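You operate a simulated robot arm through the tools that you are given. There is no shell and no other tool. Be economical: measure what you need, move in short steps, check, and stop when the job is done.

The job below is to be done with a simulated two-armed robot. You get a single attempt, and the scene is never put back.

TASK
Grease the lever valve's flange, then open it, holding the bar still.
Fine: one hand on the bar, one on the lever; black brush, grease from the grey tin; the brush goes back on its rest. Set down upright: black brush. A coat counts when it lies all over at full strength: go over it till it gets no stronger.

The check looks at the end state, three seconds after you hand in, the way a careful person would. Anything else that was tipped, shoved, dropped, spilled or broken makes it a failure.

THE ROBOT
Two 7-joint arms with two-finger parallel grippers on one trunk, on a base that drives. Base frame: it is fixed to the floor where the robot stands at the start and does not move with it; the origin is under the middle of the robot, x ahead of it, y to its left, z up. Lengths are in m, angles in degrees, forces in N, time in s.
The left shoulder is at the start at [0.07, 0.163, 1.195], the right one opposite. With the tool pointing down near the work surface each hand reaches from about 0.38 to 0.88 m from the robot's upright axis, wherever it stands, measured 20 degrees to its own side. Places, roughly: grease tin [0.6, -0.1, 0.9]; valve lever [0.6, -0.6, 0.9]; valve wheel [0.6, -1, 0.9]. Payload 3.43 kg a hand.
Tool frame (each hand has its own): the origin (TCP) lies between the finger pads and is the grasp point; the fingertips stand 0.034 m ahead of it; z points along the fingers, y is the line along which they close. Largest opening 0.128 m; finger width 0.024, thickness 0.012; the body of the gripper, 0.048 by 0.13 m, starts 0.096 m behind the TCP.
Orientation is told as [roll, pitch, yaw] about the base's x, y, z axes, in that order, counted from this pose: with the fingers straight down and closing along the base's y, the tool's x points along the base's -x, its y along +y and its z along -z.

THE INTERFACE
- The arms move only by the tool nudge_tool. It takes "left_moves", "right_moves" or both (then of equal length, played together; a hand with none holds still); each is text: rows parted by semicolons, each of 7 numbers parted by spaces: the turn, a rotation vector about the base's x, y, z in units of 45 degrees (1.0 is 45 degrees), then the shift along the base's x, y, z in units of 100 mm (1.0 is 100 mm), then the opening, from 0 (shut) to 1 (fully open). In form: wx wy wz x y z gripper; .... A call has 1 to 20 rows; each row is the pose to reach, as a shift and turn from the pose commanded when the call began. A call with a number of a shift or a turn outside -1 to 1 is refused whole. Each row takes 0.2 s and may step no farther than 0.05 m and 8.6 degrees from the row before; otherwise, or with a gripper value out of range, the whole call is refused. Where a pose cannot be reached the arm comes as near as it can. A force on the tool above 40 N (or 10 N above the force at the start of the call, whichever is more), or a blocked arm, ends the call early, and 0.2 s more pass. Each finger travels about 0.153 m/s and halts on what it meets, pressing with about 31 N; the grip force reading is that of the motor and also rises with nothing between the fingers. The clock runs only during rows and for 0.2 s after the last one: add rows that repeat a pose to give the fingers time. The reply holds the time, the measured pose of the TCP, the force on the tool along the base axes, the opening and the grip force, in the units named above and with some noise, with the torque about the TCP (base axes, N m) and any sound that the robot's microphone picked up, and new pictures: "views" is both (left out), scene, wrist or none (wrist: the cameras of the hands that moved).
- Cameras (640 x 400 px; columns grow to the right, rows downward): "scene" is now at [0.1304, -0.0387, 1.423]; the picture's right is [-0.43, -0.90, 0.00], its down [-0.51, 0.25, -0.82] and it looks along [0.74, -0.36, -0.57] (base axes); focal length 269 px, centre (320, 200). "left" rides on the left gripper at [0.076, 0.011, -0.16] in its tool frame; the picture's right is [-0.15, 0.99, 0.00], its down [-0.88, -0.13, -0.46] and it looks along [-0.45, -0.07, 0.89] (tool axes); focal length 234 px, centre (320, 200). "right" rides on the right gripper at [0.076, -0.011, -0.16] in its tool frame; the picture's right is [0.15, 0.99, 0.00], its down [-0.88, 0.13, -0.46] and it looks along [-0.45, 0.07, 0.89] (tool axes); focal length 234 px, centre (320, 200). There is no depth. A picture from a camera that has moved, and an enlarged one, comes with that camera's place and axes in the base frame and with its lens.
- slide_trunk(by): slides the trunk up (or, below 0, down) by that many m; the arms and the scene camera ride with it, the base frame stays. It gives what a move gives, with no picture.
- drive_base(legs): drives the robot by 1 to 6 legs, each [ahead, left, turn to the left] in m, m and degrees, along the robot's own axes; the way and the turn of a leg run together, so that a leg with both is an arc; at most 1.5 m and 180 degrees a leg. The arms and the cameras ride along, it lands a little off, and it stops where it bumps. It gives what a move gives, and a new picture of the scene camera.
- aim_head(pan, tilt): turns the head with the scene camera to pan (to the left, within 86 degrees either way) and tilt (down, from -29 to 69), counted from straight ahead of the robot. It gives what a move gives, and a new picture of the scene camera.
- enlarge(camera, box): a new picture of the part [left, top, right, bottom] of that camera's present view, enlarged. The clock stands still meanwhile.
- job_done(): hands the job in; it is judged then, once.

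Go step by step. Nothing tells you exact positions but the pictures and the camera data: compare them with the known pose of the tool, close in by small moves and look again before you grip or let go. The budget is 120 turns and 260 pictures, counting those below and the enlarged ones. Unless the task says otherwise, let go and move clear before handing in, and close with one line.

The tools are called as a command line: name --argument value ..., lists and objects as JSON in quotes. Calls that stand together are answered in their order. nudge_tool: Moves the arms, as the interface text tells. Its arguments: {"type":"object","properties":{"left_moves":{"type":"string"},"right_moves":{"type":"string"},"views":{"type":"string","enum":["both","scene","wrist","none"]}},"required":[]} The other tools are called the same way: slide_trunk (by) slides the trunk up or down; drive_base (legs) drives the base; aim_head (pan, tilt) turns the head that bears the scene camera; enlarge (camera, box) takes an enlarged picture of a part of a camera's view; job_done () hands the job in.

At the start:

```text
time_s: 0.0
left_position: [0.5198, -0.0293, 1.25]
left_ee_rot: [0.0, -0.1, 0.1]
left_force: [-1.1, 0.2, -0.2]
left_moment: [0.0, 0.01, -0.04]
left_grip_width: 0.1281
left_finger_force: 0.2
right_position: [0.3391, -0.5118, 1.2215]
right_ee_rot: [0.0, 0.0, -0.1]
right_force: [0.8, -0.1, 0.1]
right_moment: [-0.03, -0.03, -0.03]
right_grip_width: 0.1281
right_finger_force: 0.0
trunk travel left (down, up): [-0.675, 0.265]
robot x, y, heading: [0.0019, -0.0002, 0.1]
head pan, tilt: [-25.7, 34.5]
```

scene: 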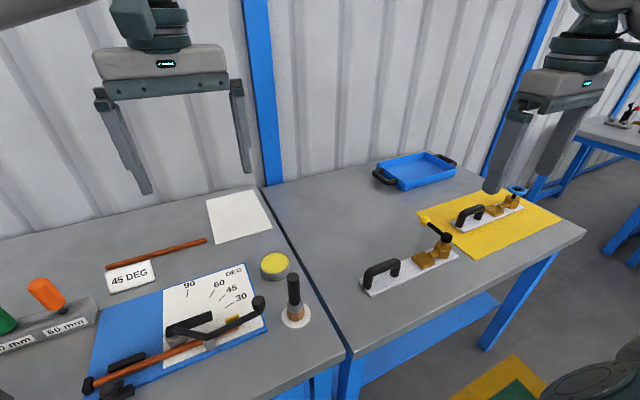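
right: 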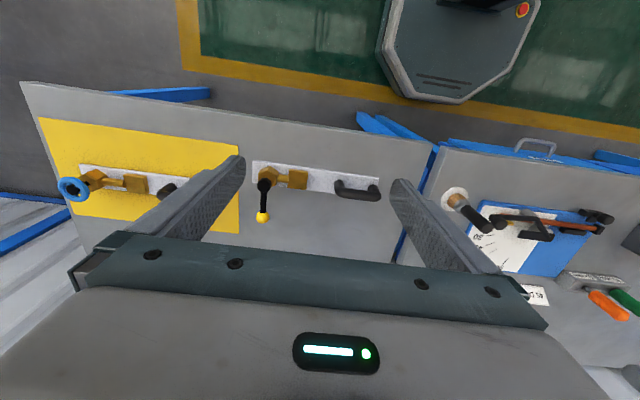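
left: 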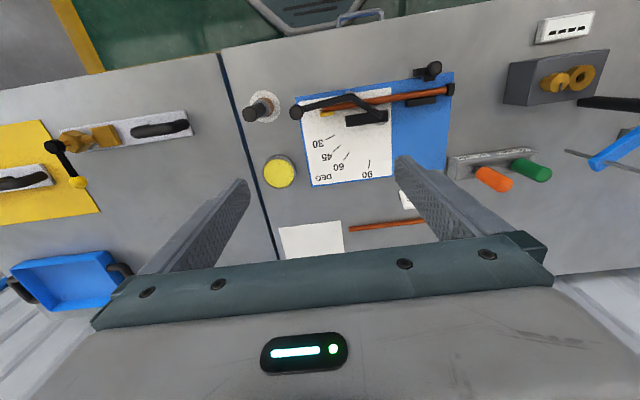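

I see the black-handled brush on a round rest, a tin with yellow content next to it, and the lever valve with a black bar handle on a white plate. I'll enlarge these first.

enlarge --camera "scene" --box '[230, 230, 350, 340]'

enlarge --camera "scene" --box '[340, 170, 560, 310]'

enlarge --camera "right" --box '[230, 130, 410, 240]'

enlarge --camera "left" --box '[220, 70, 340, 200]'

```text
3.64 times, centred on (290, 285) of scene
camera zoom: at [0.1304, -0.0387, 1.423], right [-0.43, -0.9, 0.0], down [-0.51, 0.25, -0.82], along [0.74, -0.36, -0.57], focal length 977 px, centre (429, -109)
```

zoom: 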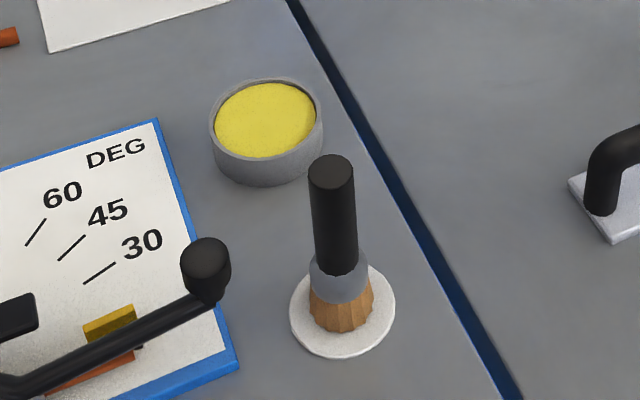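

```text
2.86 times, centred on (450, 240) of scene
camera zoom: at [0.1304, -0.0387, 1.423], right [-0.43, -0.9, 0.0], down [-0.51, 0.25, -0.82], along [0.74, -0.36, -0.57], focal length 768 px, centre (-51, 86)
```

zoom: 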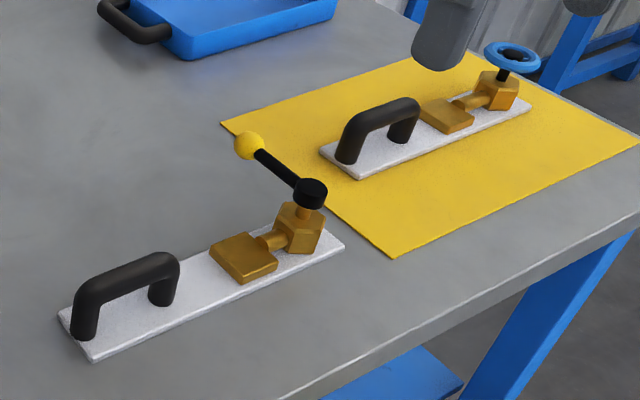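

```text
3.56 times, centred on (320, 185) of right
camera zoom: at [0.2632, -0.5224, 1.3812], right [-0.15, 0.99, 0.0], down [0.88, 0.13, 0.46], along [0.45, 0.07, -0.89], focal length 833 px, centre (320, 253)
```

zoom: 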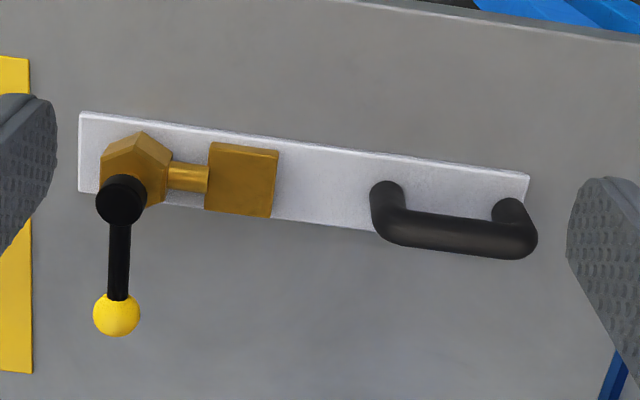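

```text
3.08 times, centred on (280, 135) of left
camera zoom: at [0.4454, -0.0173, 1.4098], right [0.14, 0.99, 0.0], down [0.88, -0.13, 0.46], along [0.45, -0.07, -0.89], focal length 720 px, centre (443, 400)
```

zoom: 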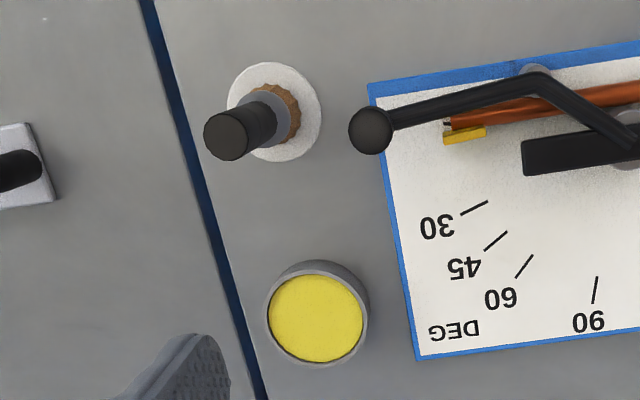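

The brush is at about (0.48, -0.153), its top at z≈0.96, and the tin is at (0.64, -0.153). The flange block is at (0.485, -0.54), the lever hub at (0.488, -0.614, 0.90), with its ball pointing +x, and the bar at (0.49, -0.39, 0.88). I'll drive about 0.3 m to the right so that the right hand reaches the brush, tin and valve.

drive_base --legs '[[0, -0.3, 0]]'

aim_head --pan 0 --tilt 50

```text
time_s: 2.0
left_position: [0.5206, -0.3233, 1.2503]
left_ee_rot: [0.0, 0.0, 0.2]
left_force: [-0.1, -1.0, 0.1]
left_moment: [-0.01, 0.01, -0.01]
left_grip_width: 0.1282
left_finger_force: 0.0
right_position: [0.3401, -0.8075, 1.2219]
right_ee_rot: [-0.1, 0.0, 0.0]
right_force: [-0.4, -1.0, -0.1]
right_moment: [0.0, 0.02, 0.02]
right_grip_width: 0.1282
right_finger_force: 0.0
trunk travel left (down, up): [-0.675, 0.265]
robot x, y, heading: [0.0045, -0.2971, -0.2]
head pan, tilt: [-25.7, 34.5]
camera scene: at [0.1304, -0.3346, 1.4231], right [-0.43, -0.9, 0.0], down [-0.51, 0.25, -0.82], along [0.74, -0.36, -0.57], focal length 269 px, centre (320, 200)
```

scene: 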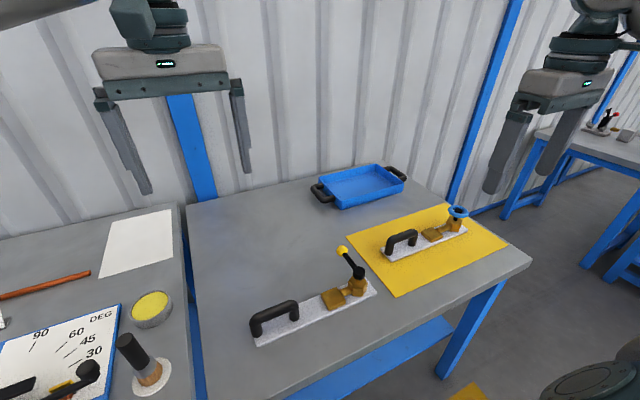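

```text
time_s: 2.9
left_position: [0.5208, -0.3249, 1.2503]
left_ee_rot: [0.0, 0.0, 0.1]
left_force: [-0.6, 0.1, 0.1]
left_moment: [-0.02, -0.04, 0.02]
left_grip_width: 0.128
left_finger_force: 0.0
right_position: [0.3391, -0.8081, 1.2212]
right_ee_rot: [0.0, -0.1, 0.1]
right_force: [0.1, 0.3, -0.1]
right_moment: [-0.03, -0.03, 0.0]
right_grip_width: 0.1279
right_finger_force: 0.1
trunk travel left (down, up): [-0.675, 0.265]
robot x, y, heading: [-0.0004, -0.2984, 0.1]
head pan, tilt: [0.0, 50.0]
camera scene: at [0.1278, -0.297, 1.4006], right [0.0, -1.0, 0.0], down [-0.77, 0.0, -0.64], along [0.64, 0.0, -0.77], focal length 269 px, centre (320, 200)
```

scene: 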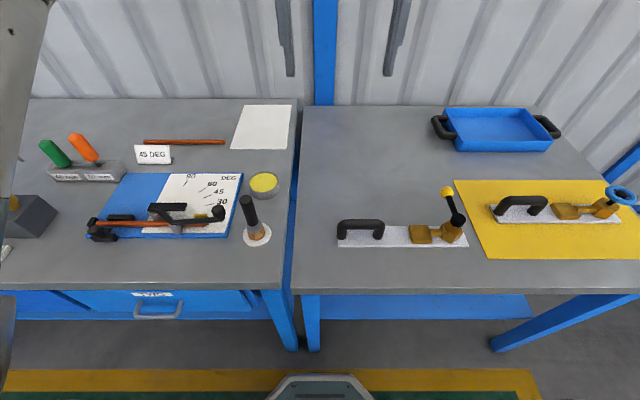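

The view is clear and the left hand is nearest the brush, so I'll use the left hand for brushing. First I'll shift the base so it hangs over the brush.

drive_base --legs '[[-0.03, 0.172, 0]]'

nudge_tool --left_moves "0 0 0 0 0 -0.4 0.6; 0 0 0 0 0 -0.7 0.6; 0 0 0 0 0 -1 0.6" --views "both"

```text
time_s: 4.4
left_position: [0.4921, -0.1532, 1.2496]
left_ee_rot: [0.1, 0.0, 0.0]
left_force: [0.1, -0.7, -0.1]
left_moment: [0.0, 0.01, 0.0]
left_grip_width: 0.128
left_finger_force: 0.0
right_position: [0.3093, -0.6367, 1.2195]
right_ee_rot: [0.1, -0.1, -0.1]
right_force: [0.0, 0.4, -0.6]
right_moment: [0.01, -0.03, 0.0]
right_grip_width: 0.128
right_finger_force: 0.0
trunk travel left (down, up): [-0.675, 0.265]
robot x, y, heading: [-0.0309, -0.1254, -0.1]
head pan, tilt: [0.0, 50.0]
camera scene: at [0.0984, -0.1261, 1.4005], right [0.0, -1.0, 0.0], down [-0.77, 0.0, -0.64], along [0.64, 0.0, -0.77], focal length 269 px, centre (320, 200)
```

scene: 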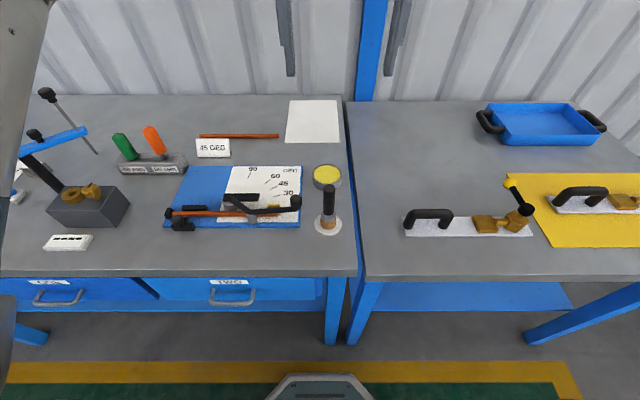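

```text
time_s: 5.2
left_position: [0.4921, -0.152, 1.1501]
left_ee_rot: [-0.1, 0.0, 0.0]
left_force: [0.4, 0.5, -0.2]
left_moment: [-0.03, -0.01, -0.02]
left_grip_width: 0.0767
left_finger_force: 0.1
right_position: [0.3095, -0.6347, 1.2209]
right_ee_rot: [-0.1, 0.1, -0.1]
right_force: [0.4, 0.2, 0.3]
right_moment: [-0.03, 0.05, -0.01]
right_grip_width: 0.1283
right_finger_force: 0.1
trunk travel left (down, up): [-0.675, 0.265]
robot x, y, heading: [-0.0295, -0.1227, -0.4]
head pan, tilt: [0.0, 50.0]
camera scene: at [0.0987, -0.1239, 1.4006], right [0.0, -1.0, 0.0], down [-0.77, 0.0, -0.64], along [0.64, 0.0, -0.77], focal length 269 px, centre (320, 200)
camera left: at [0.4173, -0.1412, 1.3095], right [0.15, 0.99, 0.0], down [0.88, -0.13, 0.46], along [0.45, -0.07, -0.89], focal length 234 px, centre (320, 200)
```

scene: 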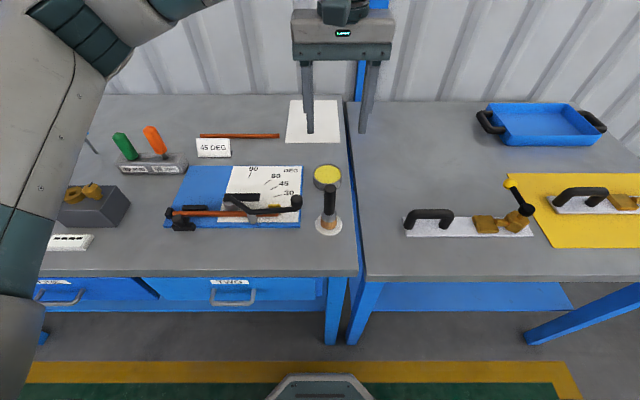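
left: 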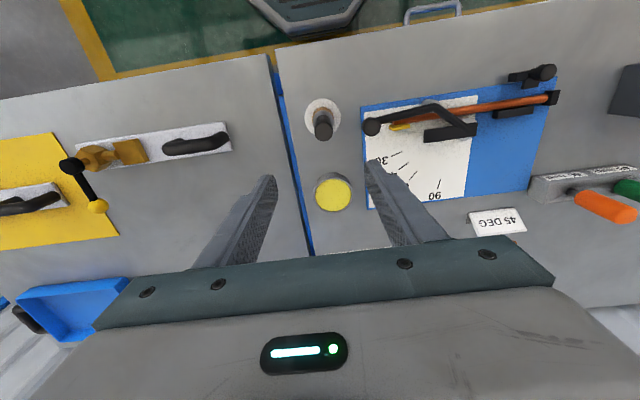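

The brush stands at about (0.483, -0.149), so I'm lowering the left hand towards it.

nudge_tool --left_moves "0 0 0 -0.09 0.04 -0.4 0.6; 0 0 0 -0.09 0.04 -0.7 0.6; 0 0 0 -0.09 0.04 -1 0.6" --views "both"

```text
time_s: 6.0
left_position: [0.4807, -0.1477, 1.0492]
left_ee_rot: [-0.2, 0.0, 0.0]
left_force: [-0.3, -0.1, 0.0]
left_moment: [-0.01, 0.01, 0.0]
left_grip_width: 0.0767
left_finger_force: 0.1
right_position: [0.3092, -0.6362, 1.2205]
right_ee_rot: [0.0, 0.0, -0.2]
right_force: [-1.0, 0.0, -0.3]
right_moment: [-0.01, -0.03, 0.02]
right_grip_width: 0.128
right_finger_force: 0.0
trunk travel left (down, up): [-0.675, 0.265]
robot x, y, heading: [-0.0276, -0.1236, -0.0]
head pan, tilt: [0.0, 50.0]
camera scene: at [0.0986, -0.1245, 1.4006], right [0.0, -1.0, 0.0], down [-0.77, 0.0, -0.64], along [0.64, 0.0, -0.77], focal length 269 px, centre (320, 200)
camera left: at [0.4066, -0.1365, 1.2091], right [0.15, 0.99, 0.0], down [0.88, -0.13, 0.46], along [0.45, -0.07, -0.89], focal length 234 px, centre (320, 200)
```

scene: 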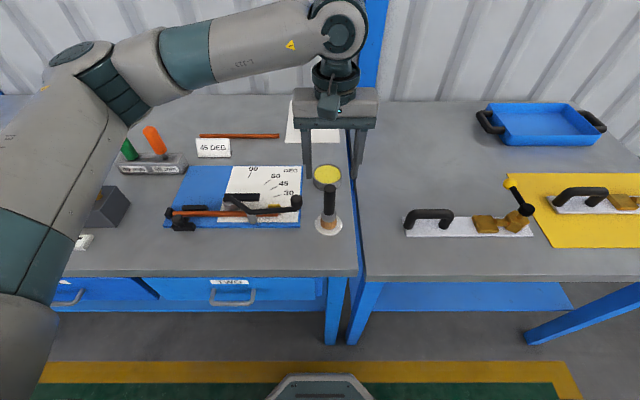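
left: 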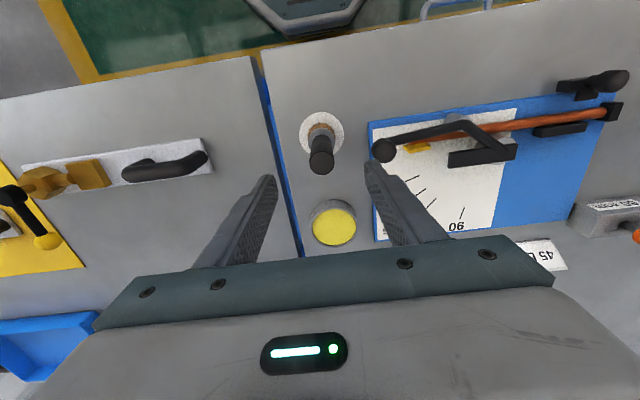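

I'm aligned with the brush. I'll narrow the opening and go down to grip height, then check.

nudge_tool --left_moves "0 0 0 0.02 0 -0.3 0.45; 0 0 0 0.02 0 -0.5 0.45; 0 0 0 0.02 0 -0.75 0.45; 0 0 0 0.02 0 -1 0.45" --views "both"

```text
time_s: 7.0
left_position: [0.4838, -0.1485, 0.9525]
left_ee_rot: [-0.2, -0.1, 0.0]
left_force: [-0.4, -0.4, 1.1]
left_moment: [0.01, 0.04, 0.02]
left_grip_width: 0.0576
left_finger_force: 0.0
right_position: [0.3102, -0.6359, 1.2209]
right_ee_rot: [0.0, 0.0, 0.0]
right_force: [0.5, 0.1, 0.3]
right_moment: [0.03, -0.01, 0.02]
right_grip_width: 0.1279
right_finger_force: 0.0
trunk travel left (down, up): [-0.675, 0.265]
robot x, y, heading: [-0.0285, -0.1238, -0.4]
head pan, tilt: [0.0, 50.0]
camera scene: at [0.0987, -0.1244, 1.4006], right [0.0, -1.0, 0.0], down [-0.77, 0.0, -0.64], along [0.64, 0.0, -0.77], focal length 269 px, centre (320, 200)
camera left: at [0.4092, -0.1372, 1.1113], right [0.15, 0.99, 0.0], down [0.88, -0.13, 0.46], along [0.45, -0.07, -0.89], focal length 234 px, centre (320, 200)
```

scene: 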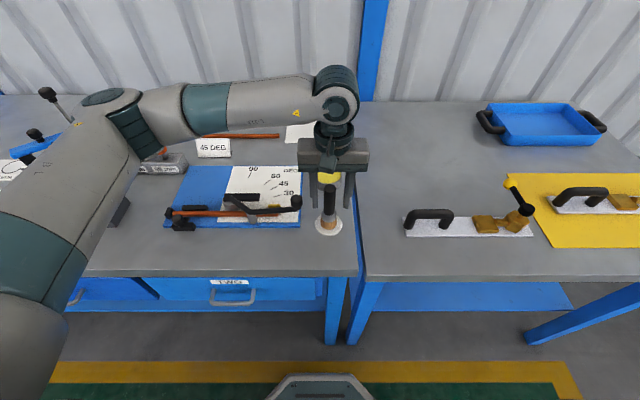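
left: 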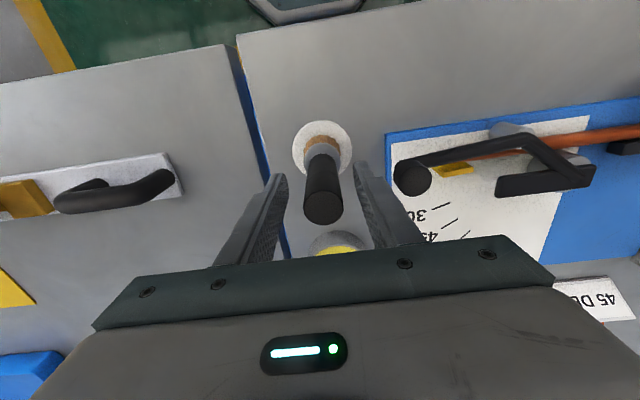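

The handle is centred between the fingers. I'll go down 3 cm more and close.

nudge_tool --left_moves "0 0 0 0.02 0 -0.15 0.45; 0 0 0 0.02 0 -0.28 0.45; 0 0 0 0.02 0 -0.28 0.3; 0 0 0 0.02 0 -0.28 0.15; 0 0 0 0.02 0 -0.28 0.1; 0 0 0 0.02 0 -0.28 0.1" --views "both"

```text
time_s: 8.4
left_position: [0.4861, -0.1493, 0.9214]
left_ee_rot: [0.0, 0.0, 0.1]
left_force: [0.6, -0.5, -0.4]
left_moment: [0.06, -0.02, -0.01]
left_grip_width: 0.0388
left_finger_force: 31.0
right_position: [0.3086, -0.6351, 1.2209]
right_ee_rot: [-0.1, 0.0, -0.2]
right_force: [-0.3, -0.2, -0.7]
right_moment: [-0.01, 0.02, 0.02]
right_grip_width: 0.128
right_finger_force: 0.1
trunk travel left (down, up): [-0.675, 0.265]
robot x, y, heading: [-0.0273, -0.1209, -0.2]
head pan, tilt: [0.0, 50.0]
camera scene: at [0.0981, -0.1245, 1.4006], right [0.0, -1.0, 0.0], down [-0.77, 0.0, -0.64], along [0.64, 0.0, -0.77], focal length 269 px, centre (320, 200)
camera left: at [0.411, -0.1373, 1.0823], right [0.15, 0.99, 0.0], down [0.88, -0.13, 0.46], along [0.45, -0.07, -0.89], focal length 234 px, centre (320, 200)
```

scene: 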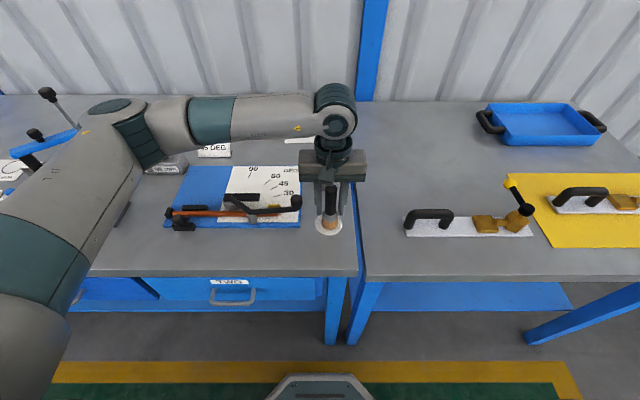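
left: 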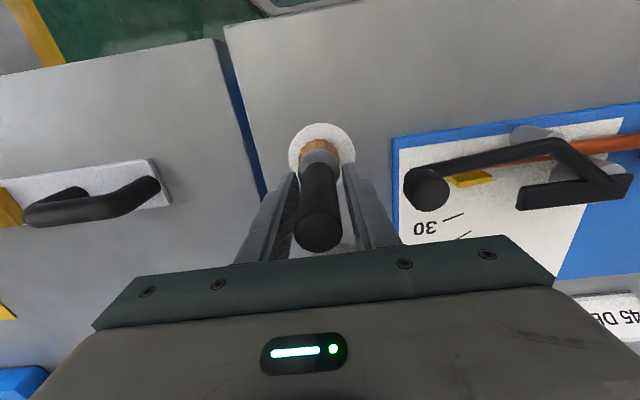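

I've got the brush, with the release pose at TCP (0.486, -0.149, 0.921). Now I'll lift it and move over the tin.

nudge_tool --left_moves "0 0 0 0 0 0.2 0.1; 0 0 0 0 0 0.5 0.1; 0 0 0 0 0 0.8 0.1; 0 0 0 0.4 0 0.8 0.1; 0 0 0 0.7 0 0.8 0.1; 0 0 0 1 0 0.8 0.1" --views "both"

```text
time_s: 9.8
left_position: [0.5874, -0.1471, 1.0037]
left_ee_rot: [0.0, -0.1, 0.0]
left_force: [0.4, -1.0, -0.3]
left_moment: [0.0, 0.03, -0.02]
left_grip_width: 0.0387
left_finger_force: 31.4
right_position: [0.3101, -0.6354, 1.2213]
right_ee_rot: [-0.1, 0.0, -0.1]
right_force: [0.3, -0.2, 0.0]
right_moment: [-0.04, 0.03, -0.02]
right_grip_width: 0.1282
right_finger_force: 0.0
trunk travel left (down, up): [-0.675, 0.265]
robot x, y, heading: [-0.0331, -0.1229, -0.2]
head pan, tilt: [0.0, 50.0]
camera scene: at [0.0987, -0.1247, 1.4005], right [0.0, -1.0, 0.0], down [-0.77, 0.0, -0.64], along [0.64, 0.0, -0.77], focal length 269 px, centre (320, 200)
camera left: at [0.5119, -0.1363, 1.1636], right [0.15, 0.99, 0.0], down [0.88, -0.13, 0.46], along [0.45, -0.07, -0.89], focal length 234 px, centre (320, 200)
```

scene: 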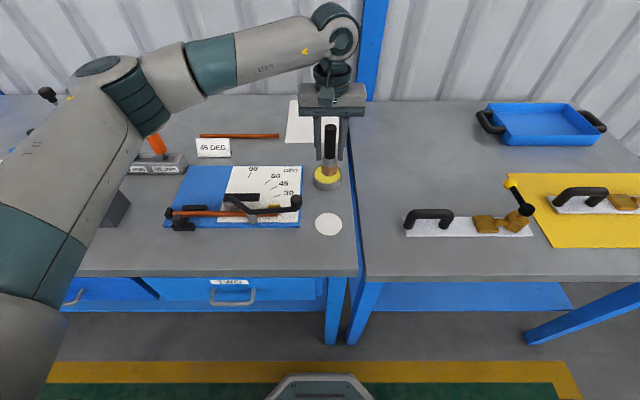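
left: 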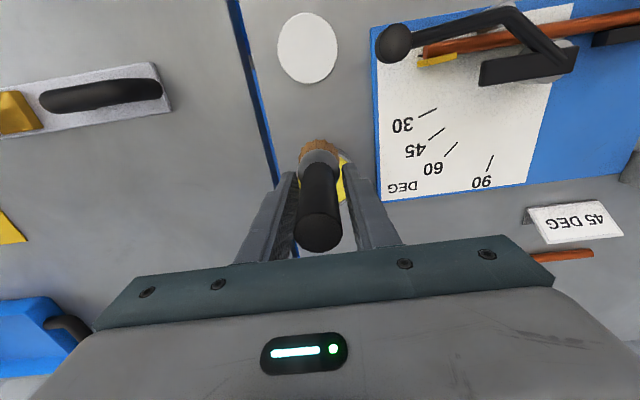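

The tin centre should be at about (0.646, -0.147). I'll move over it and look.

nudge_tool --left_moves "0 0 0 0.3 0 0 0.1; 0 0 0 0.59 0 0 0.1; 0 0 0 0.59 0 0 0.1" --views "both"

enlarge --camera "scene" --box '[270, 100, 390, 210]'

enlarge --camera "left" --box '[260, 100, 400, 260]'

```text
time_s: 10.6
left_position: [0.6451, -0.1486, 1.0038]
left_ee_rot: [-0.2, 0.0, 0.0]
left_force: [0.2, 0.5, -2.1]
left_moment: [-0.02, -0.03, -0.02]
left_grip_width: 0.0388
left_finger_force: 31.0
right_position: [0.3085, -0.6347, 1.2213]
right_ee_rot: [0.0, 0.1, -0.1]
right_force: [-0.2, 0.3, -0.1]
right_moment: [-0.01, -0.02, -0.07]
right_grip_width: 0.128
right_finger_force: 0.0
trunk travel left (down, up): [-0.675, 0.265]
robot x, y, heading: [-0.0304, -0.1231, -0.3]
head pan, tilt: [0.0, 50.0]
camera scene: at [0.0977, -0.1241, 1.4006], right [0.0, -1.0, 0.0], down [-0.77, 0.0, -0.64], along [0.64, 0.0, -0.77], focal length 269 px, centre (320, 200)
camera left: at [0.5704, -0.1369, 1.1632], right [0.15, 0.99, 0.0], down [0.88, -0.13, 0.46], along [0.45, -0.07, -0.89], focal length 234 px, centre (320, 200)
```

scene: 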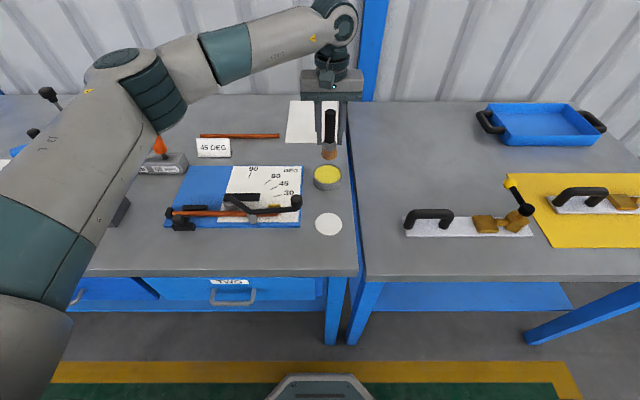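
left: 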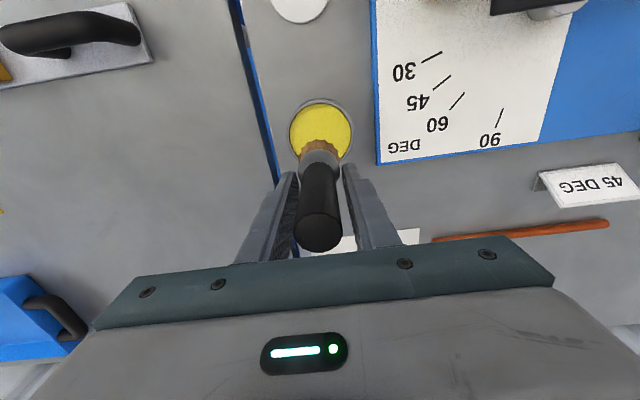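

```text
3.64 times, centred on (330, 155) of scene
camera zoom: at [0.0977, -0.1241, 1.4006], right [0.0, -1.0, 0.0], down [-0.77, 0.0, -0.64], along [0.64, 0.0, -0.77], focal length 977 px, centre (284, 364)
```

zoom: 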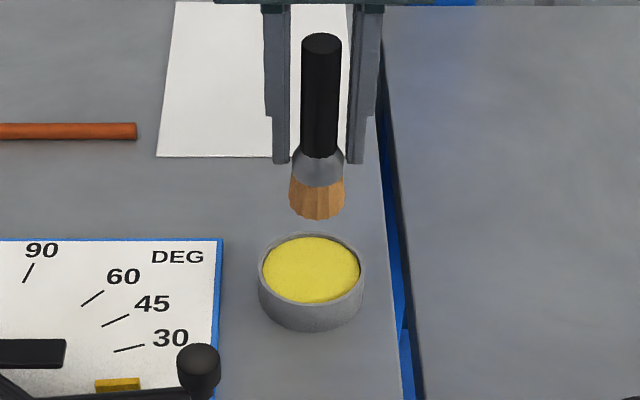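

```text
2.50 times, centred on (330, 180) of left
camera zoom: at [0.5704, -0.1369, 1.1632], right [0.15, 0.99, 0.0], down [0.88, -0.13, 0.46], along [0.45, -0.07, -0.89], focal length 585 px, centre (295, 250)
```

zoom: 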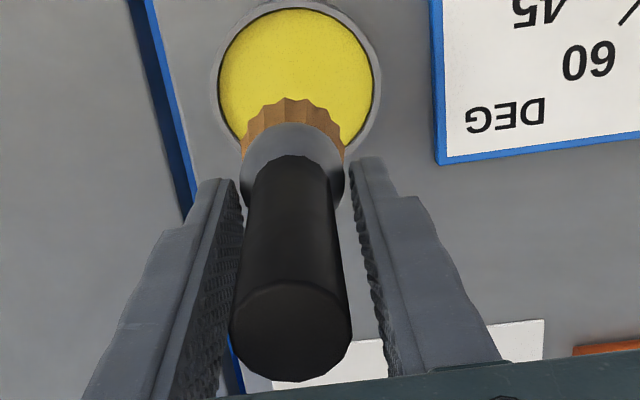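

The brush is above the grease, with the bristle bottom at about z 0.915. I'll lower it in small steps while watching the force.

nudge_tool --left_moves "0 0 0 -0.02 0.02 -0.2 0.1; 0 0 0 -0.02 0.02 -0.4 0.1; 0 0 0 -0.02 0.02 -0.5 0.1; 0 0 0 -0.02 0.02 -0.55 0.1" --views "none"

enlarge --camera "scene" --box '[270, 100, 390, 210]'

```text
time_s: 11.6
left_position: [0.643, -0.1472, 0.9467]
left_ee_rot: [0.1, 0.0, 0.0]
left_force: [-0.3, 0.0, -1.0]
left_moment: [-0.02, -0.05, 0.05]
left_grip_width: 0.0389
left_finger_force: 31.4
right_position: [0.3092, -0.6345, 1.2218]
right_ee_rot: [-0.1, 0.0, -0.1]
right_force: [-1.4, 0.3, 0.7]
right_moment: [-0.03, 0.01, 0.0]
right_grip_width: 0.1281
right_finger_force: 0.1
trunk travel left (down, up): [-0.675, 0.265]
robot x, y, heading: [-0.0307, -0.1252, -0.0]
head pan, tilt: [0.0, 50.0]
```

```text
3.64 times, centred on (330, 155) of scene
camera zoom: at [0.0983, -0.1244, 1.4006], right [0.0, -1.0, 0.0], down [-0.77, 0.0, -0.64], along [0.64, 0.0, -0.77], focal length 977 px, centre (284, 364)
```

zoom: 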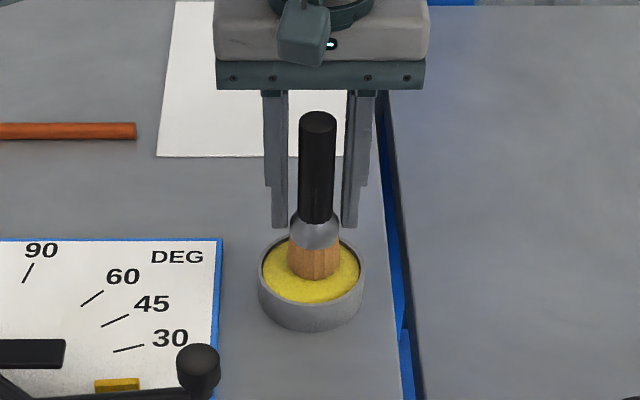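

The bristles are almost at the grease, so I'll lower a little further and feel for contact.

nudge_tool --left_moves "0 0 0 0 0 -0.04 0.1; 0 0 0 0 0 -0.08 0.1; 0 0 0 0 0 -0.12 0.1; 0 0 0 0 0 -0.12 0.1" --views "none"

enlarge --camera "scene" --box '[270, 100, 390, 210]'

```text
time_s: 12.6
left_position: [0.6412, -0.1489, 0.9372]
left_ee_rot: [-0.1, -0.3, 0.1]
left_force: [2.2, -2.8, 20.4]
left_moment: [-0.19, -0.03, 0.05]
left_grip_width: 0.0386
left_finger_force: 30.9
right_position: [0.3076, -0.6358, 1.2218]
right_ee_rot: [-0.1, -0.1, -0.1]
right_force: [-0.3, 0.6, 0.1]
right_moment: [-0.03, 0.0, 0.03]
right_grip_width: 0.128
right_finger_force: 0.1
trunk travel left (down, up): [-0.675, 0.265]
robot x, y, heading: [-0.0281, -0.1241, -0.1]
head pan, tilt: [0.0, 50.0]
```

```text
3.64 times, centred on (330, 155) of scene
camera zoom: at [0.0958, -0.1248, 1.4008], right [0.0, -1.0, 0.0], down [-0.77, 0.0, -0.64], along [0.64, 0.0, -0.77], focal length 977 px, centre (284, 364)
```

zoom: 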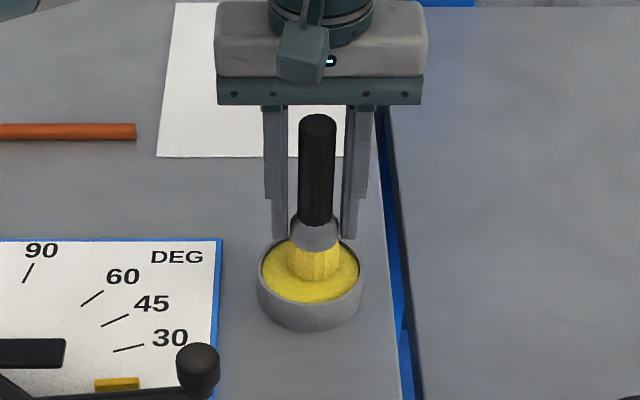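

The bristles are now loaded with grease, and the brush slid up about 7 mm in the grip. I'll lift, retract and drive right to the valve.

nudge_tool --left_moves "0 0 0 0 0 0.3 0.05; 0 0 0 0 0 0.6 0.05; 0 0 0 0 0 1 0.05; 0 0 0 -0.4 0 1 0.05; 0 0 0 -0.8 0 1 0.05; 0 0 0 -1 0 1 0.05; 0 0 0 -1 0 1 0.05" --views "scene"

drive_base --legs '[[-0.02, -0.39, 0]]'

enlarge --camera "left" --box '[0, 0, 640, 400]'

```text
time_s: 14.2
left_position: [0.5436, -0.1453, 1.0339]
left_ee_rot: [0.0, 0.0, 0.1]
left_force: [0.1, -0.2, -0.9]
left_moment: [0.0, -0.01, 0.0]
left_grip_width: 0.0388
left_finger_force: 31.9
right_position: [0.3088, -0.6357, 1.222]
right_ee_rot: [0.0, -0.1, -0.1]
right_force: [-0.7, 0.3, 0.5]
right_moment: [-0.01, 0.03, 0.0]
right_grip_width: 0.128
right_finger_force: 0.1
trunk travel left (down, up): [-0.675, 0.265]
robot x, y, heading: [-0.032, -0.1259, -0.1]
head pan, tilt: [0.0, 50.0]
camera scene: at [0.0983, -0.1244, 1.4005], right [0.0, -1.0, 0.0], down [-0.77, 0.0, -0.64], along [0.64, 0.0, -0.77], focal length 269 px, centre (320, 200)
```

scene: 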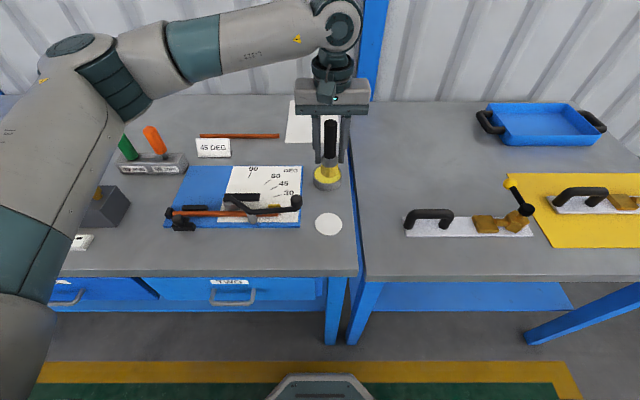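

```text
time_s: 16.7
left_position: [0.5257, -0.5265, 1.0346]
left_ee_rot: [-0.1, 0.0, 0.5]
left_force: [0.2, -0.3, -2.1]
left_moment: [0.0, -0.01, 0.02]
left_grip_width: 0.0386
left_finger_force: 30.8
right_position: [0.2952, -1.0179, 1.2208]
right_ee_rot: [0.0, 0.0, 0.4]
right_force: [0.2, -0.3, 0.1]
right_moment: [-0.04, 0.03, 0.02]
right_grip_width: 0.128
right_finger_force: 0.1
trunk travel left (down, up): [-0.675, 0.265]
robot x, y, heading: [-0.0462, -0.5092, 0.5]
head pan, tilt: [0.0, 50.0]
camera scene: at [0.0796, -0.5094, 1.4006], right [0.01, -1.0, 0.0], down [-0.77, -0.01, -0.64], along [0.64, 0.0, -0.77], focal length 269 px, centre (320, 200)
```

scene: 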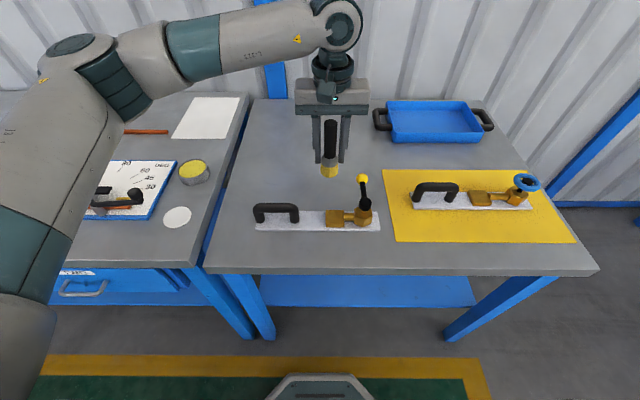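

```text
1.00 times, centred on (320, 200) of left
camera zoom: at [0.4497, -0.5162, 1.1944], right [0.14, 0.99, 0.0], down [0.88, -0.12, 0.46], along [0.45, -0.06, -0.89], focal length 234 px, centre (320, 200)
```

zoom: 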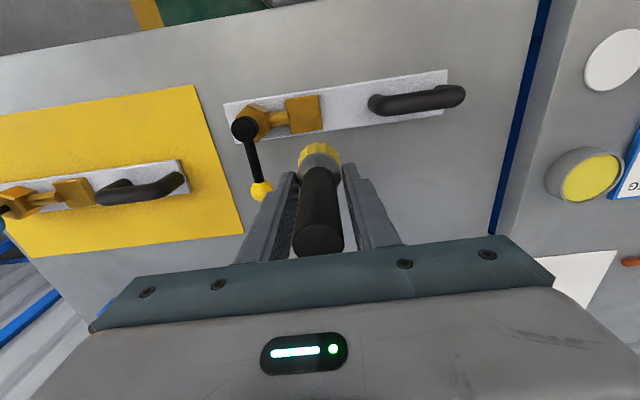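

The flange is at about (0.482, -0.544). I'll move above it and check.

nudge_tool --left_moves "0 0 0 -0.2 -0.09 0 0.05; 0 0 0 -0.41 -0.17 0 0.05; 0 0 0 -0.41 -0.17 -0.3 0.05; 0 0 0 -0.41 -0.17 -0.5 0.05; 0 0 0 -0.41 -0.17 -0.5 0.05" --views "wrist"

enlarge --camera "scene" --box '[240, 130, 400, 240]'

```text
time_s: 17.9
left_position: [0.4842, -0.545, 0.9832]
left_ee_rot: [0.0, 0.0, 0.5]
left_force: [0.6, 0.4, -0.9]
left_moment: [0.03, -0.02, 0.01]
left_grip_width: 0.0386
left_finger_force: 31.2
right_position: [0.2958, -1.0191, 1.2215]
right_ee_rot: [-0.1, -0.1, 0.4]
right_force: [-0.1, -0.6, -0.6]
right_moment: [-0.01, -0.01, 0.0]
right_grip_width: 0.1278
right_finger_force: 0.0
trunk travel left (down, up): [-0.675, 0.265]
robot x, y, heading: [-0.0465, -0.5097, 0.6]
head pan, tilt: [0.0, 50.0]
camera left: at [0.4084, -0.534, 1.143], right [0.14, 0.99, 0.0], down [0.88, -0.12, 0.46], along [0.45, -0.06, -0.89], focal length 234 px, centre (320, 200)
```

left: 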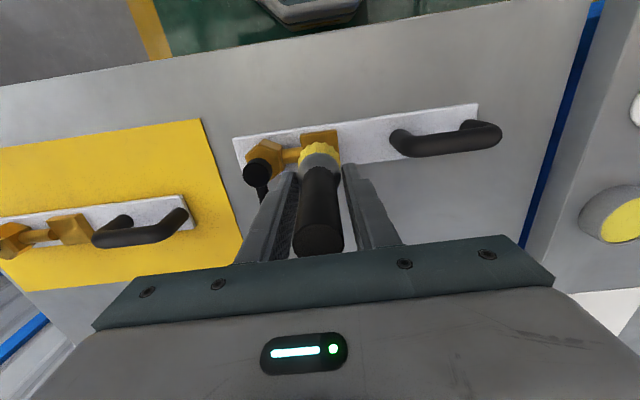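

```text
3.64 times, centred on (320, 185) of scene
camera zoom: at [0.0794, -0.5101, 1.4006], right [0.01, -1.0, 0.0], down [-0.77, -0.01, -0.64], along [0.64, 0.01, -0.77], focal length 977 px, centre (320, 254)
```

zoom: 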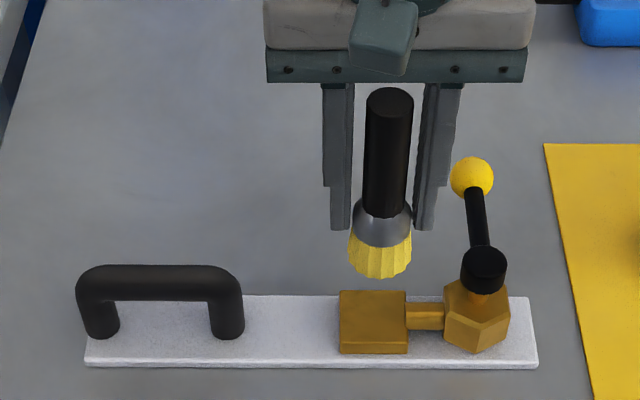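

The brush is over the flange, so I'll lower it carefully.

nudge_tool --left_moves "0 0 0 -0.02 0.015 -0.15 0.05; 0 0 0 -0.02 0.015 -0.3 0.05; 0 0 0 -0.02 0.015 -0.3 0.05" --views "none"

enlarge --camera "scene" --box '[280, 150, 390, 240]'

```text
time_s: 18.7
left_position: [0.4844, -0.5429, 0.9542]
left_ee_rot: [0.0, 0.0, 0.4]
left_force: [0.1, 0.7, -0.9]
left_moment: [0.01, -0.02, 0.02]
left_grip_width: 0.0386
left_finger_force: 31.1
right_position: [0.2945, -1.0187, 1.2205]
right_ee_rot: [0.1, 0.0, 0.4]
right_force: [-0.2, 1.3, -0.6]
right_moment: [0.0, -0.01, -0.01]
right_grip_width: 0.1282
right_finger_force: 0.1
trunk travel left (down, up): [-0.675, 0.265]
robot x, y, heading: [-0.0484, -0.5076, 0.3]
head pan, tilt: [0.0, 50.0]
```

```text
4.44 times, centred on (335, 195) of scene
camera zoom: at [0.0794, -0.5098, 1.4006], right [0.01, -1.0, 0.0], down [-0.77, -0.01, -0.64], along [0.64, 0.0, -0.77], focal length 1194 px, centre (253, 222)
```

zoom: 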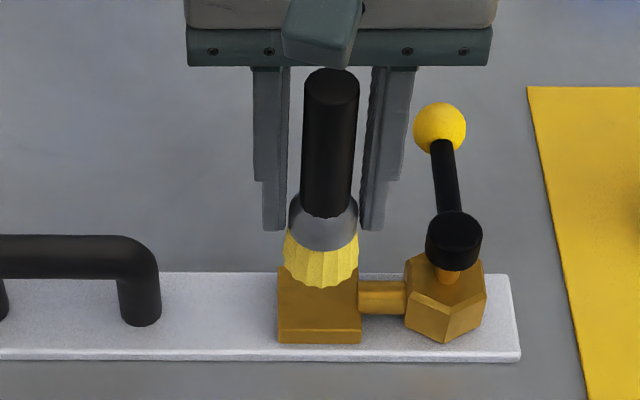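

I estimate about 20–34 mm to contact. I'll step down 20 mm and check.

nudge_tool --left_moves "0 0 0 0 0 -0.1 0.05; 0 0 0 0 0 -0.15 0.05; 0 0 0 0 0 -0.2 0.05; 0 0 0 0 0 -0.2 0.05" --views "none"

enlarge --camera "scene" --box '[280, 150, 390, 240]'

```text
time_s: 19.7
left_position: [0.4837, -0.5426, 0.9356]
left_ee_rot: [-0.1, 0.0, 0.5]
left_force: [0.3, 0.0, -0.3]
left_moment: [0.0, -0.02, -0.05]
left_grip_width: 0.0387
left_finger_force: 31.2
right_position: [0.2952, -1.0194, 1.2221]
right_ee_rot: [0.0, 0.0, 0.4]
right_force: [-0.6, -1.0, 0.1]
right_moment: [-0.01, 0.0, -0.02]
right_grip_width: 0.1279
right_finger_force: 0.1
trunk travel left (down, up): [-0.675, 0.265]
robot x, y, heading: [-0.0478, -0.5128, 0.3]
head pan, tilt: [0.0, 50.0]
```

```text
4.44 times, centred on (335, 195) of scene
camera zoom: at [0.0796, -0.5098, 1.4006], right [0.01, -1.0, 0.0], down [-0.77, -0.01, -0.64], along [0.64, 0.0, -0.77], focal length 1194 px, centre (253, 222)
```

zoom: 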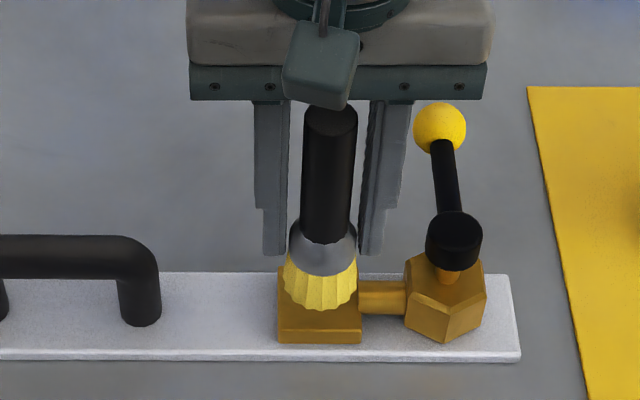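

nudge_tool --left_moves "0 0 0 0 0 -0.03 0.05; 0 0 0 0 0 -0.06 0.05; 0 0 0 0 0 -0.09 0.05; 0 0 0 0 0 -0.09 0.05" --views "none"

enlarge --camera "scene" --box '[280, 150, 390, 240]'

```text
time_s: 20.7
left_position: [0.4812, -0.5429, 0.9278]
left_ee_rot: [-0.1, 0.0, 0.5]
left_force: [0.3, 0.8, -1.1]
left_moment: [-0.02, -0.01, 0.03]
left_grip_width: 0.0385
left_finger_force: 31.1
right_position: [0.2959, -1.0189, 1.2216]
right_ee_rot: [0.0, 0.1, 0.4]
right_force: [0.1, 0.3, 0.7]
right_moment: [0.0, -0.03, -0.01]
right_grip_width: 0.1281
right_finger_force: 0.0
trunk travel left (down, up): [-0.675, 0.265]
robot x, y, heading: [-0.0496, -0.508, 0.5]
head pan, tilt: [0.0, 50.0]
```

```text
4.44 times, centred on (335, 195) of scene
camera zoom: at [0.0796, -0.5098, 1.4006], right [0.01, -1.0, 0.0], down [-0.77, -0.01, -0.64], along [0.64, 0.0, -0.77], focal length 1194 px, centre (253, 222)
```

zoom: 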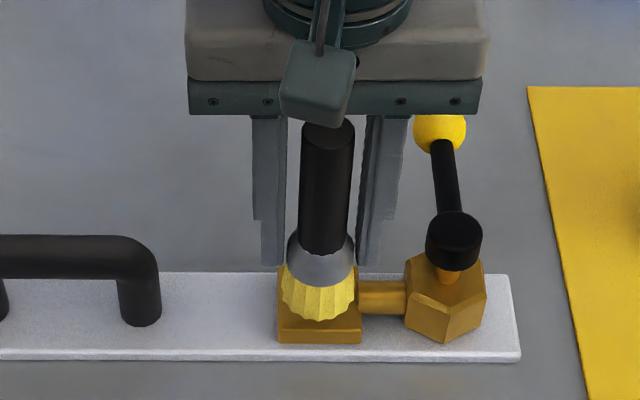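

nudge_tool --left_moves "0 0 0 0 0 -0.03 0.05; 0 0 0 0 0 -0.05 0.05; 0 0 0 0 0 -0.05 0.05" --views "none"

enlarge --camera "scene" --box '[280, 150, 390, 240]'

```text
time_s: 21.5
left_position: [0.4815, -0.541, 0.9208]
left_ee_rot: [0.0, 0.0, 0.5]
left_force: [0.3, -0.4, -0.6]
left_moment: [0.0, -0.01, -0.02]
left_grip_width: 0.0388
left_finger_force: 31.6
right_position: [0.2941, -1.0181, 1.2209]
right_ee_rot: [0.0, 0.1, 0.4]
right_force: [0.0, 0.0, 0.2]
right_moment: [-0.02, -0.02, 0.0]
right_grip_width: 0.128
right_finger_force: 0.0
trunk travel left (down, up): [-0.675, 0.265]
robot x, y, heading: [-0.0472, -0.5095, 0.5]
head pan, tilt: [0.0, 50.0]
```

```text
4.44 times, centred on (335, 195) of scene
camera zoom: at [0.0796, -0.5098, 1.4006], right [0.01, -1.0, 0.0], down [-0.77, -0.01, -0.64], along [0.64, 0.0, -0.77], focal length 1194 px, centre (253, 222)
```

zoom: 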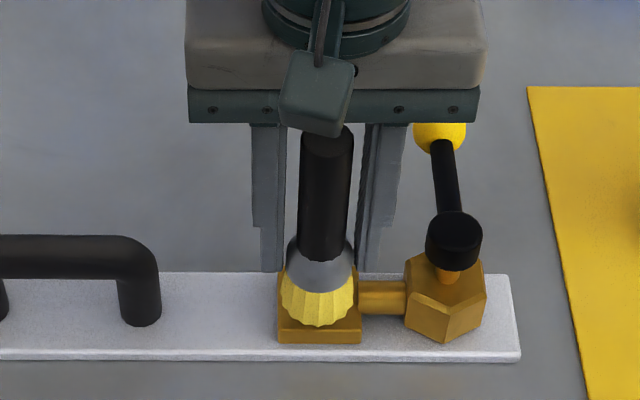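

nudge_tool --left_moves "0 0 0 0 0 -0.02 0.05; 0 0 0 0 0 -0.04 0.05; 0 0 0 0 0 -0.04 0.05" --views "none"

```text
time_s: 22.3
left_position: [0.4815, -0.5426, 0.9179]
left_ee_rot: [-0.1, 0.0, 0.5]
left_force: [0.3, -0.4, -0.6]
left_moment: [-0.02, -0.03, 0.03]
left_grip_width: 0.0387
left_finger_force: 30.6
right_position: [0.2941, -1.0198, 1.2207]
right_ee_rot: [0.0, 0.0, 0.5]
right_force: [0.1, -0.6, -0.1]
right_moment: [0.03, 0.0, 0.0]
right_grip_width: 0.128
right_finger_force: 0.0
trunk travel left (down, up): [-0.675, 0.265]
robot x, y, heading: [-0.0501, -0.5116, 0.6]
head pan, tilt: [0.0, 50.0]
```

nudge_tool --left_moves "0 0 0 0 0 -0.02 0.05; 0 0 0 0 0 -0.04 0.05; 0 0 0 0 0 -0.04 0.05" --views "none"

enlarge --camera "scene" --box '[280, 150, 390, 240]'

```text
time_s: 23.1
left_position: [0.4814, -0.5428, 0.9129]
left_ee_rot: [0.1, -0.1, 0.6]
left_force: [0.2, -0.2, -0.5]
left_moment: [-0.03, -0.03, -0.03]
left_grip_width: 0.0384
left_finger_force: 30.9
right_position: [0.295, -1.0186, 1.2216]
right_ee_rot: [0.0, 0.1, 0.4]
right_force: [-0.1, -0.4, -0.8]
right_moment: [0.03, 0.01, 0.01]
right_grip_width: 0.1278
right_finger_force: 0.1
trunk travel left (down, up): [-0.675, 0.265]
robot x, y, heading: [-0.0498, -0.5131, 0.1]
head pan, tilt: [0.0, 50.0]
```

```text
4.44 times, centred on (335, 195) of scene
camera zoom: at [0.0796, -0.5098, 1.4006], right [0.01, -1.0, 0.0], down [-0.77, -0.01, -0.64], along [0.64, 0.0, -0.77], focal length 1194 px, centre (253, 222)
```

zoom: 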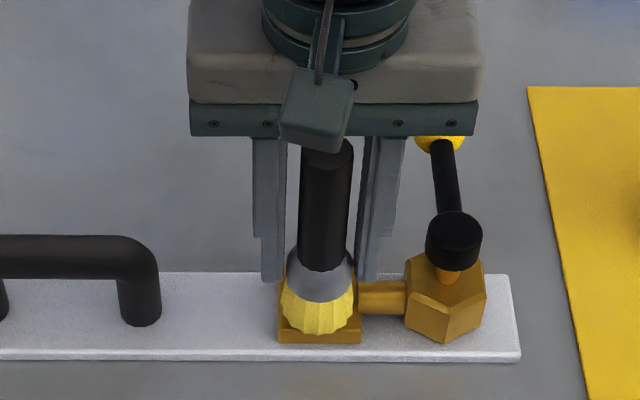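

The flange top seems lower, around z≈0.84, which puts its centre at x≈0.487. I'm adjusting and going further down.

nudge_tool --left_moves "0 0 0 0.05 0 -0.02 0.05; 0 0 0 0.05 0 -0.04 0.05; 0 0 0 0.05 0 -0.04 0.05" --views "none"

enlarge --camera "scene" --box '[280, 150, 390, 240]'

```text
time_s: 23.9
left_position: [0.4861, -0.5423, 0.9087]
left_ee_rot: [-0.1, 0.0, 0.5]
left_force: [0.2, -0.8, -0.8]
left_moment: [0.0, 0.0, -0.01]
left_grip_width: 0.0387
left_finger_force: 31.4
right_position: [0.2941, -1.0183, 1.2224]
right_ee_rot: [0.0, 0.0, 0.4]
right_force: [0.4, -0.7, -0.2]
right_moment: [0.0, -0.02, -0.02]
right_grip_width: 0.1279
right_finger_force: 0.1
trunk travel left (down, up): [-0.675, 0.265]
robot x, y, heading: [-0.0474, -0.5119, 0.4]
head pan, tilt: [0.0, 50.0]
```

```text
4.44 times, centred on (335, 195) of scene
camera zoom: at [0.0796, -0.5098, 1.4006], right [0.01, -1.0, 0.0], down [-0.77, -0.01, -0.64], along [0.64, 0.0, -0.77], focal length 1194 px, centre (253, 222)
```

zoom: 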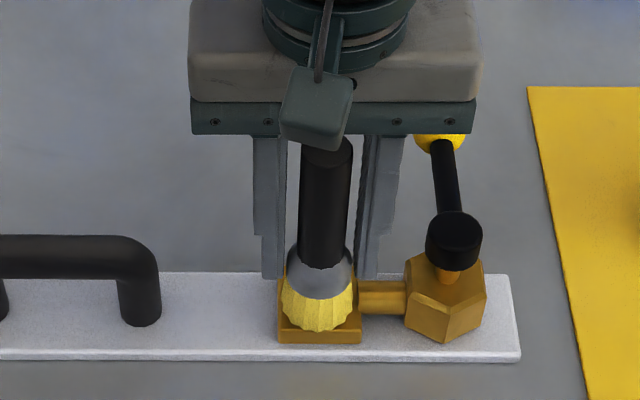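

nudge_tool --left_moves "0 0 0 0.03 0 -0.02 0.05; 0 0 0 0.03 0 -0.04 0.05; 0 0 0 0.03 0 -0.04 0.05" --views "none"

enlarge --camera "left" --box '[210, 80, 430, 260]'

```text
time_s: 24.7
left_position: [0.4885, -0.543, 0.9047]
left_ee_rot: [0.0, 0.0, 0.6]
left_force: [1.5, 1.0, -1.0]
left_moment: [0.01, -0.02, 0.01]
left_grip_width: 0.0388
left_finger_force: 30.5
right_position: [0.2947, -1.0185, 1.2209]
right_ee_rot: [0.0, 0.1, 0.4]
right_force: [0.3, -0.2, 0.0]
right_moment: [0.01, -0.01, 0.0]
right_grip_width: 0.128
right_finger_force: 0.0
trunk travel left (down, up): [-0.675, 0.265]
robot x, y, heading: [-0.0477, -0.5089, 0.5]
head pan, tilt: [0.0, 50.0]
```

```text
2.22 times, centred on (320, 170) of left
camera zoom: at [0.4141, -0.5324, 1.0644], right [0.14, 0.99, 0.0], down [0.88, -0.12, 0.46], along [0.45, -0.06, -0.89], focal length 520 px, centre (320, 267)
```

zoom: 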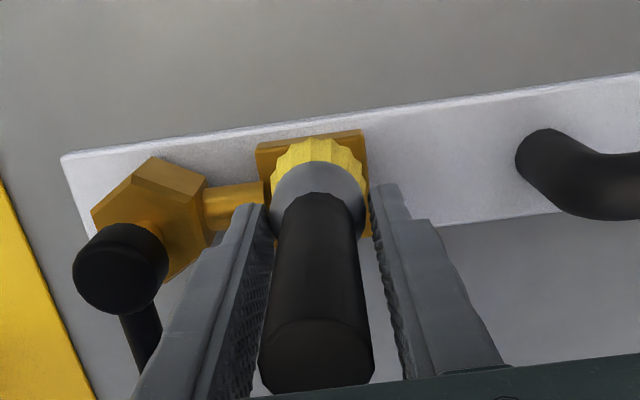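

nudge_tool --left_moves "0 0 0 0 0 -0.02 0.05; 0 0 0 0 0 -0.04 0.05; 0 0 0 0 0 -0.04 0.05" --views "none"

enlarge --camera "scene" --box '[280, 150, 390, 240]'

```text
time_s: 25.5
left_position: [0.4892, -0.543, 0.9029]
left_ee_rot: [-0.2, -0.2, 0.5]
left_force: [2.3, 1.0, 24.2]
left_moment: [0.26, 0.01, -0.06]
left_grip_width: 0.0387
left_finger_force: 30.9
right_position: [0.2923, -1.018, 1.2224]
right_ee_rot: [0.0, -0.1, 0.3]
right_force: [0.4, 0.5, -0.4]
right_moment: [-0.01, 0.0, -0.01]
right_grip_width: 0.1281
right_finger_force: 0.1
trunk travel left (down, up): [-0.675, 0.265]
robot x, y, heading: [-0.0455, -0.5086, 0.4]
head pan, tilt: [0.0, 50.0]
```

```text
4.44 times, centred on (335, 195) of scene
camera zoom: at [0.0776, -0.5096, 1.401], right [0.01, -1.0, 0.0], down [-0.77, -0.01, -0.64], along [0.64, 0.0, -0.77], focal length 1194 px, centre (253, 222)
```

zoom: 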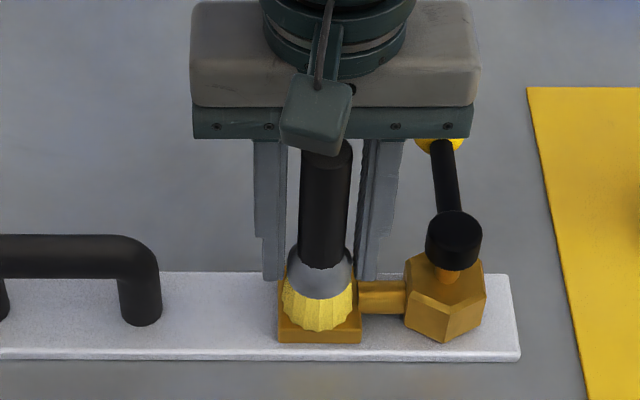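

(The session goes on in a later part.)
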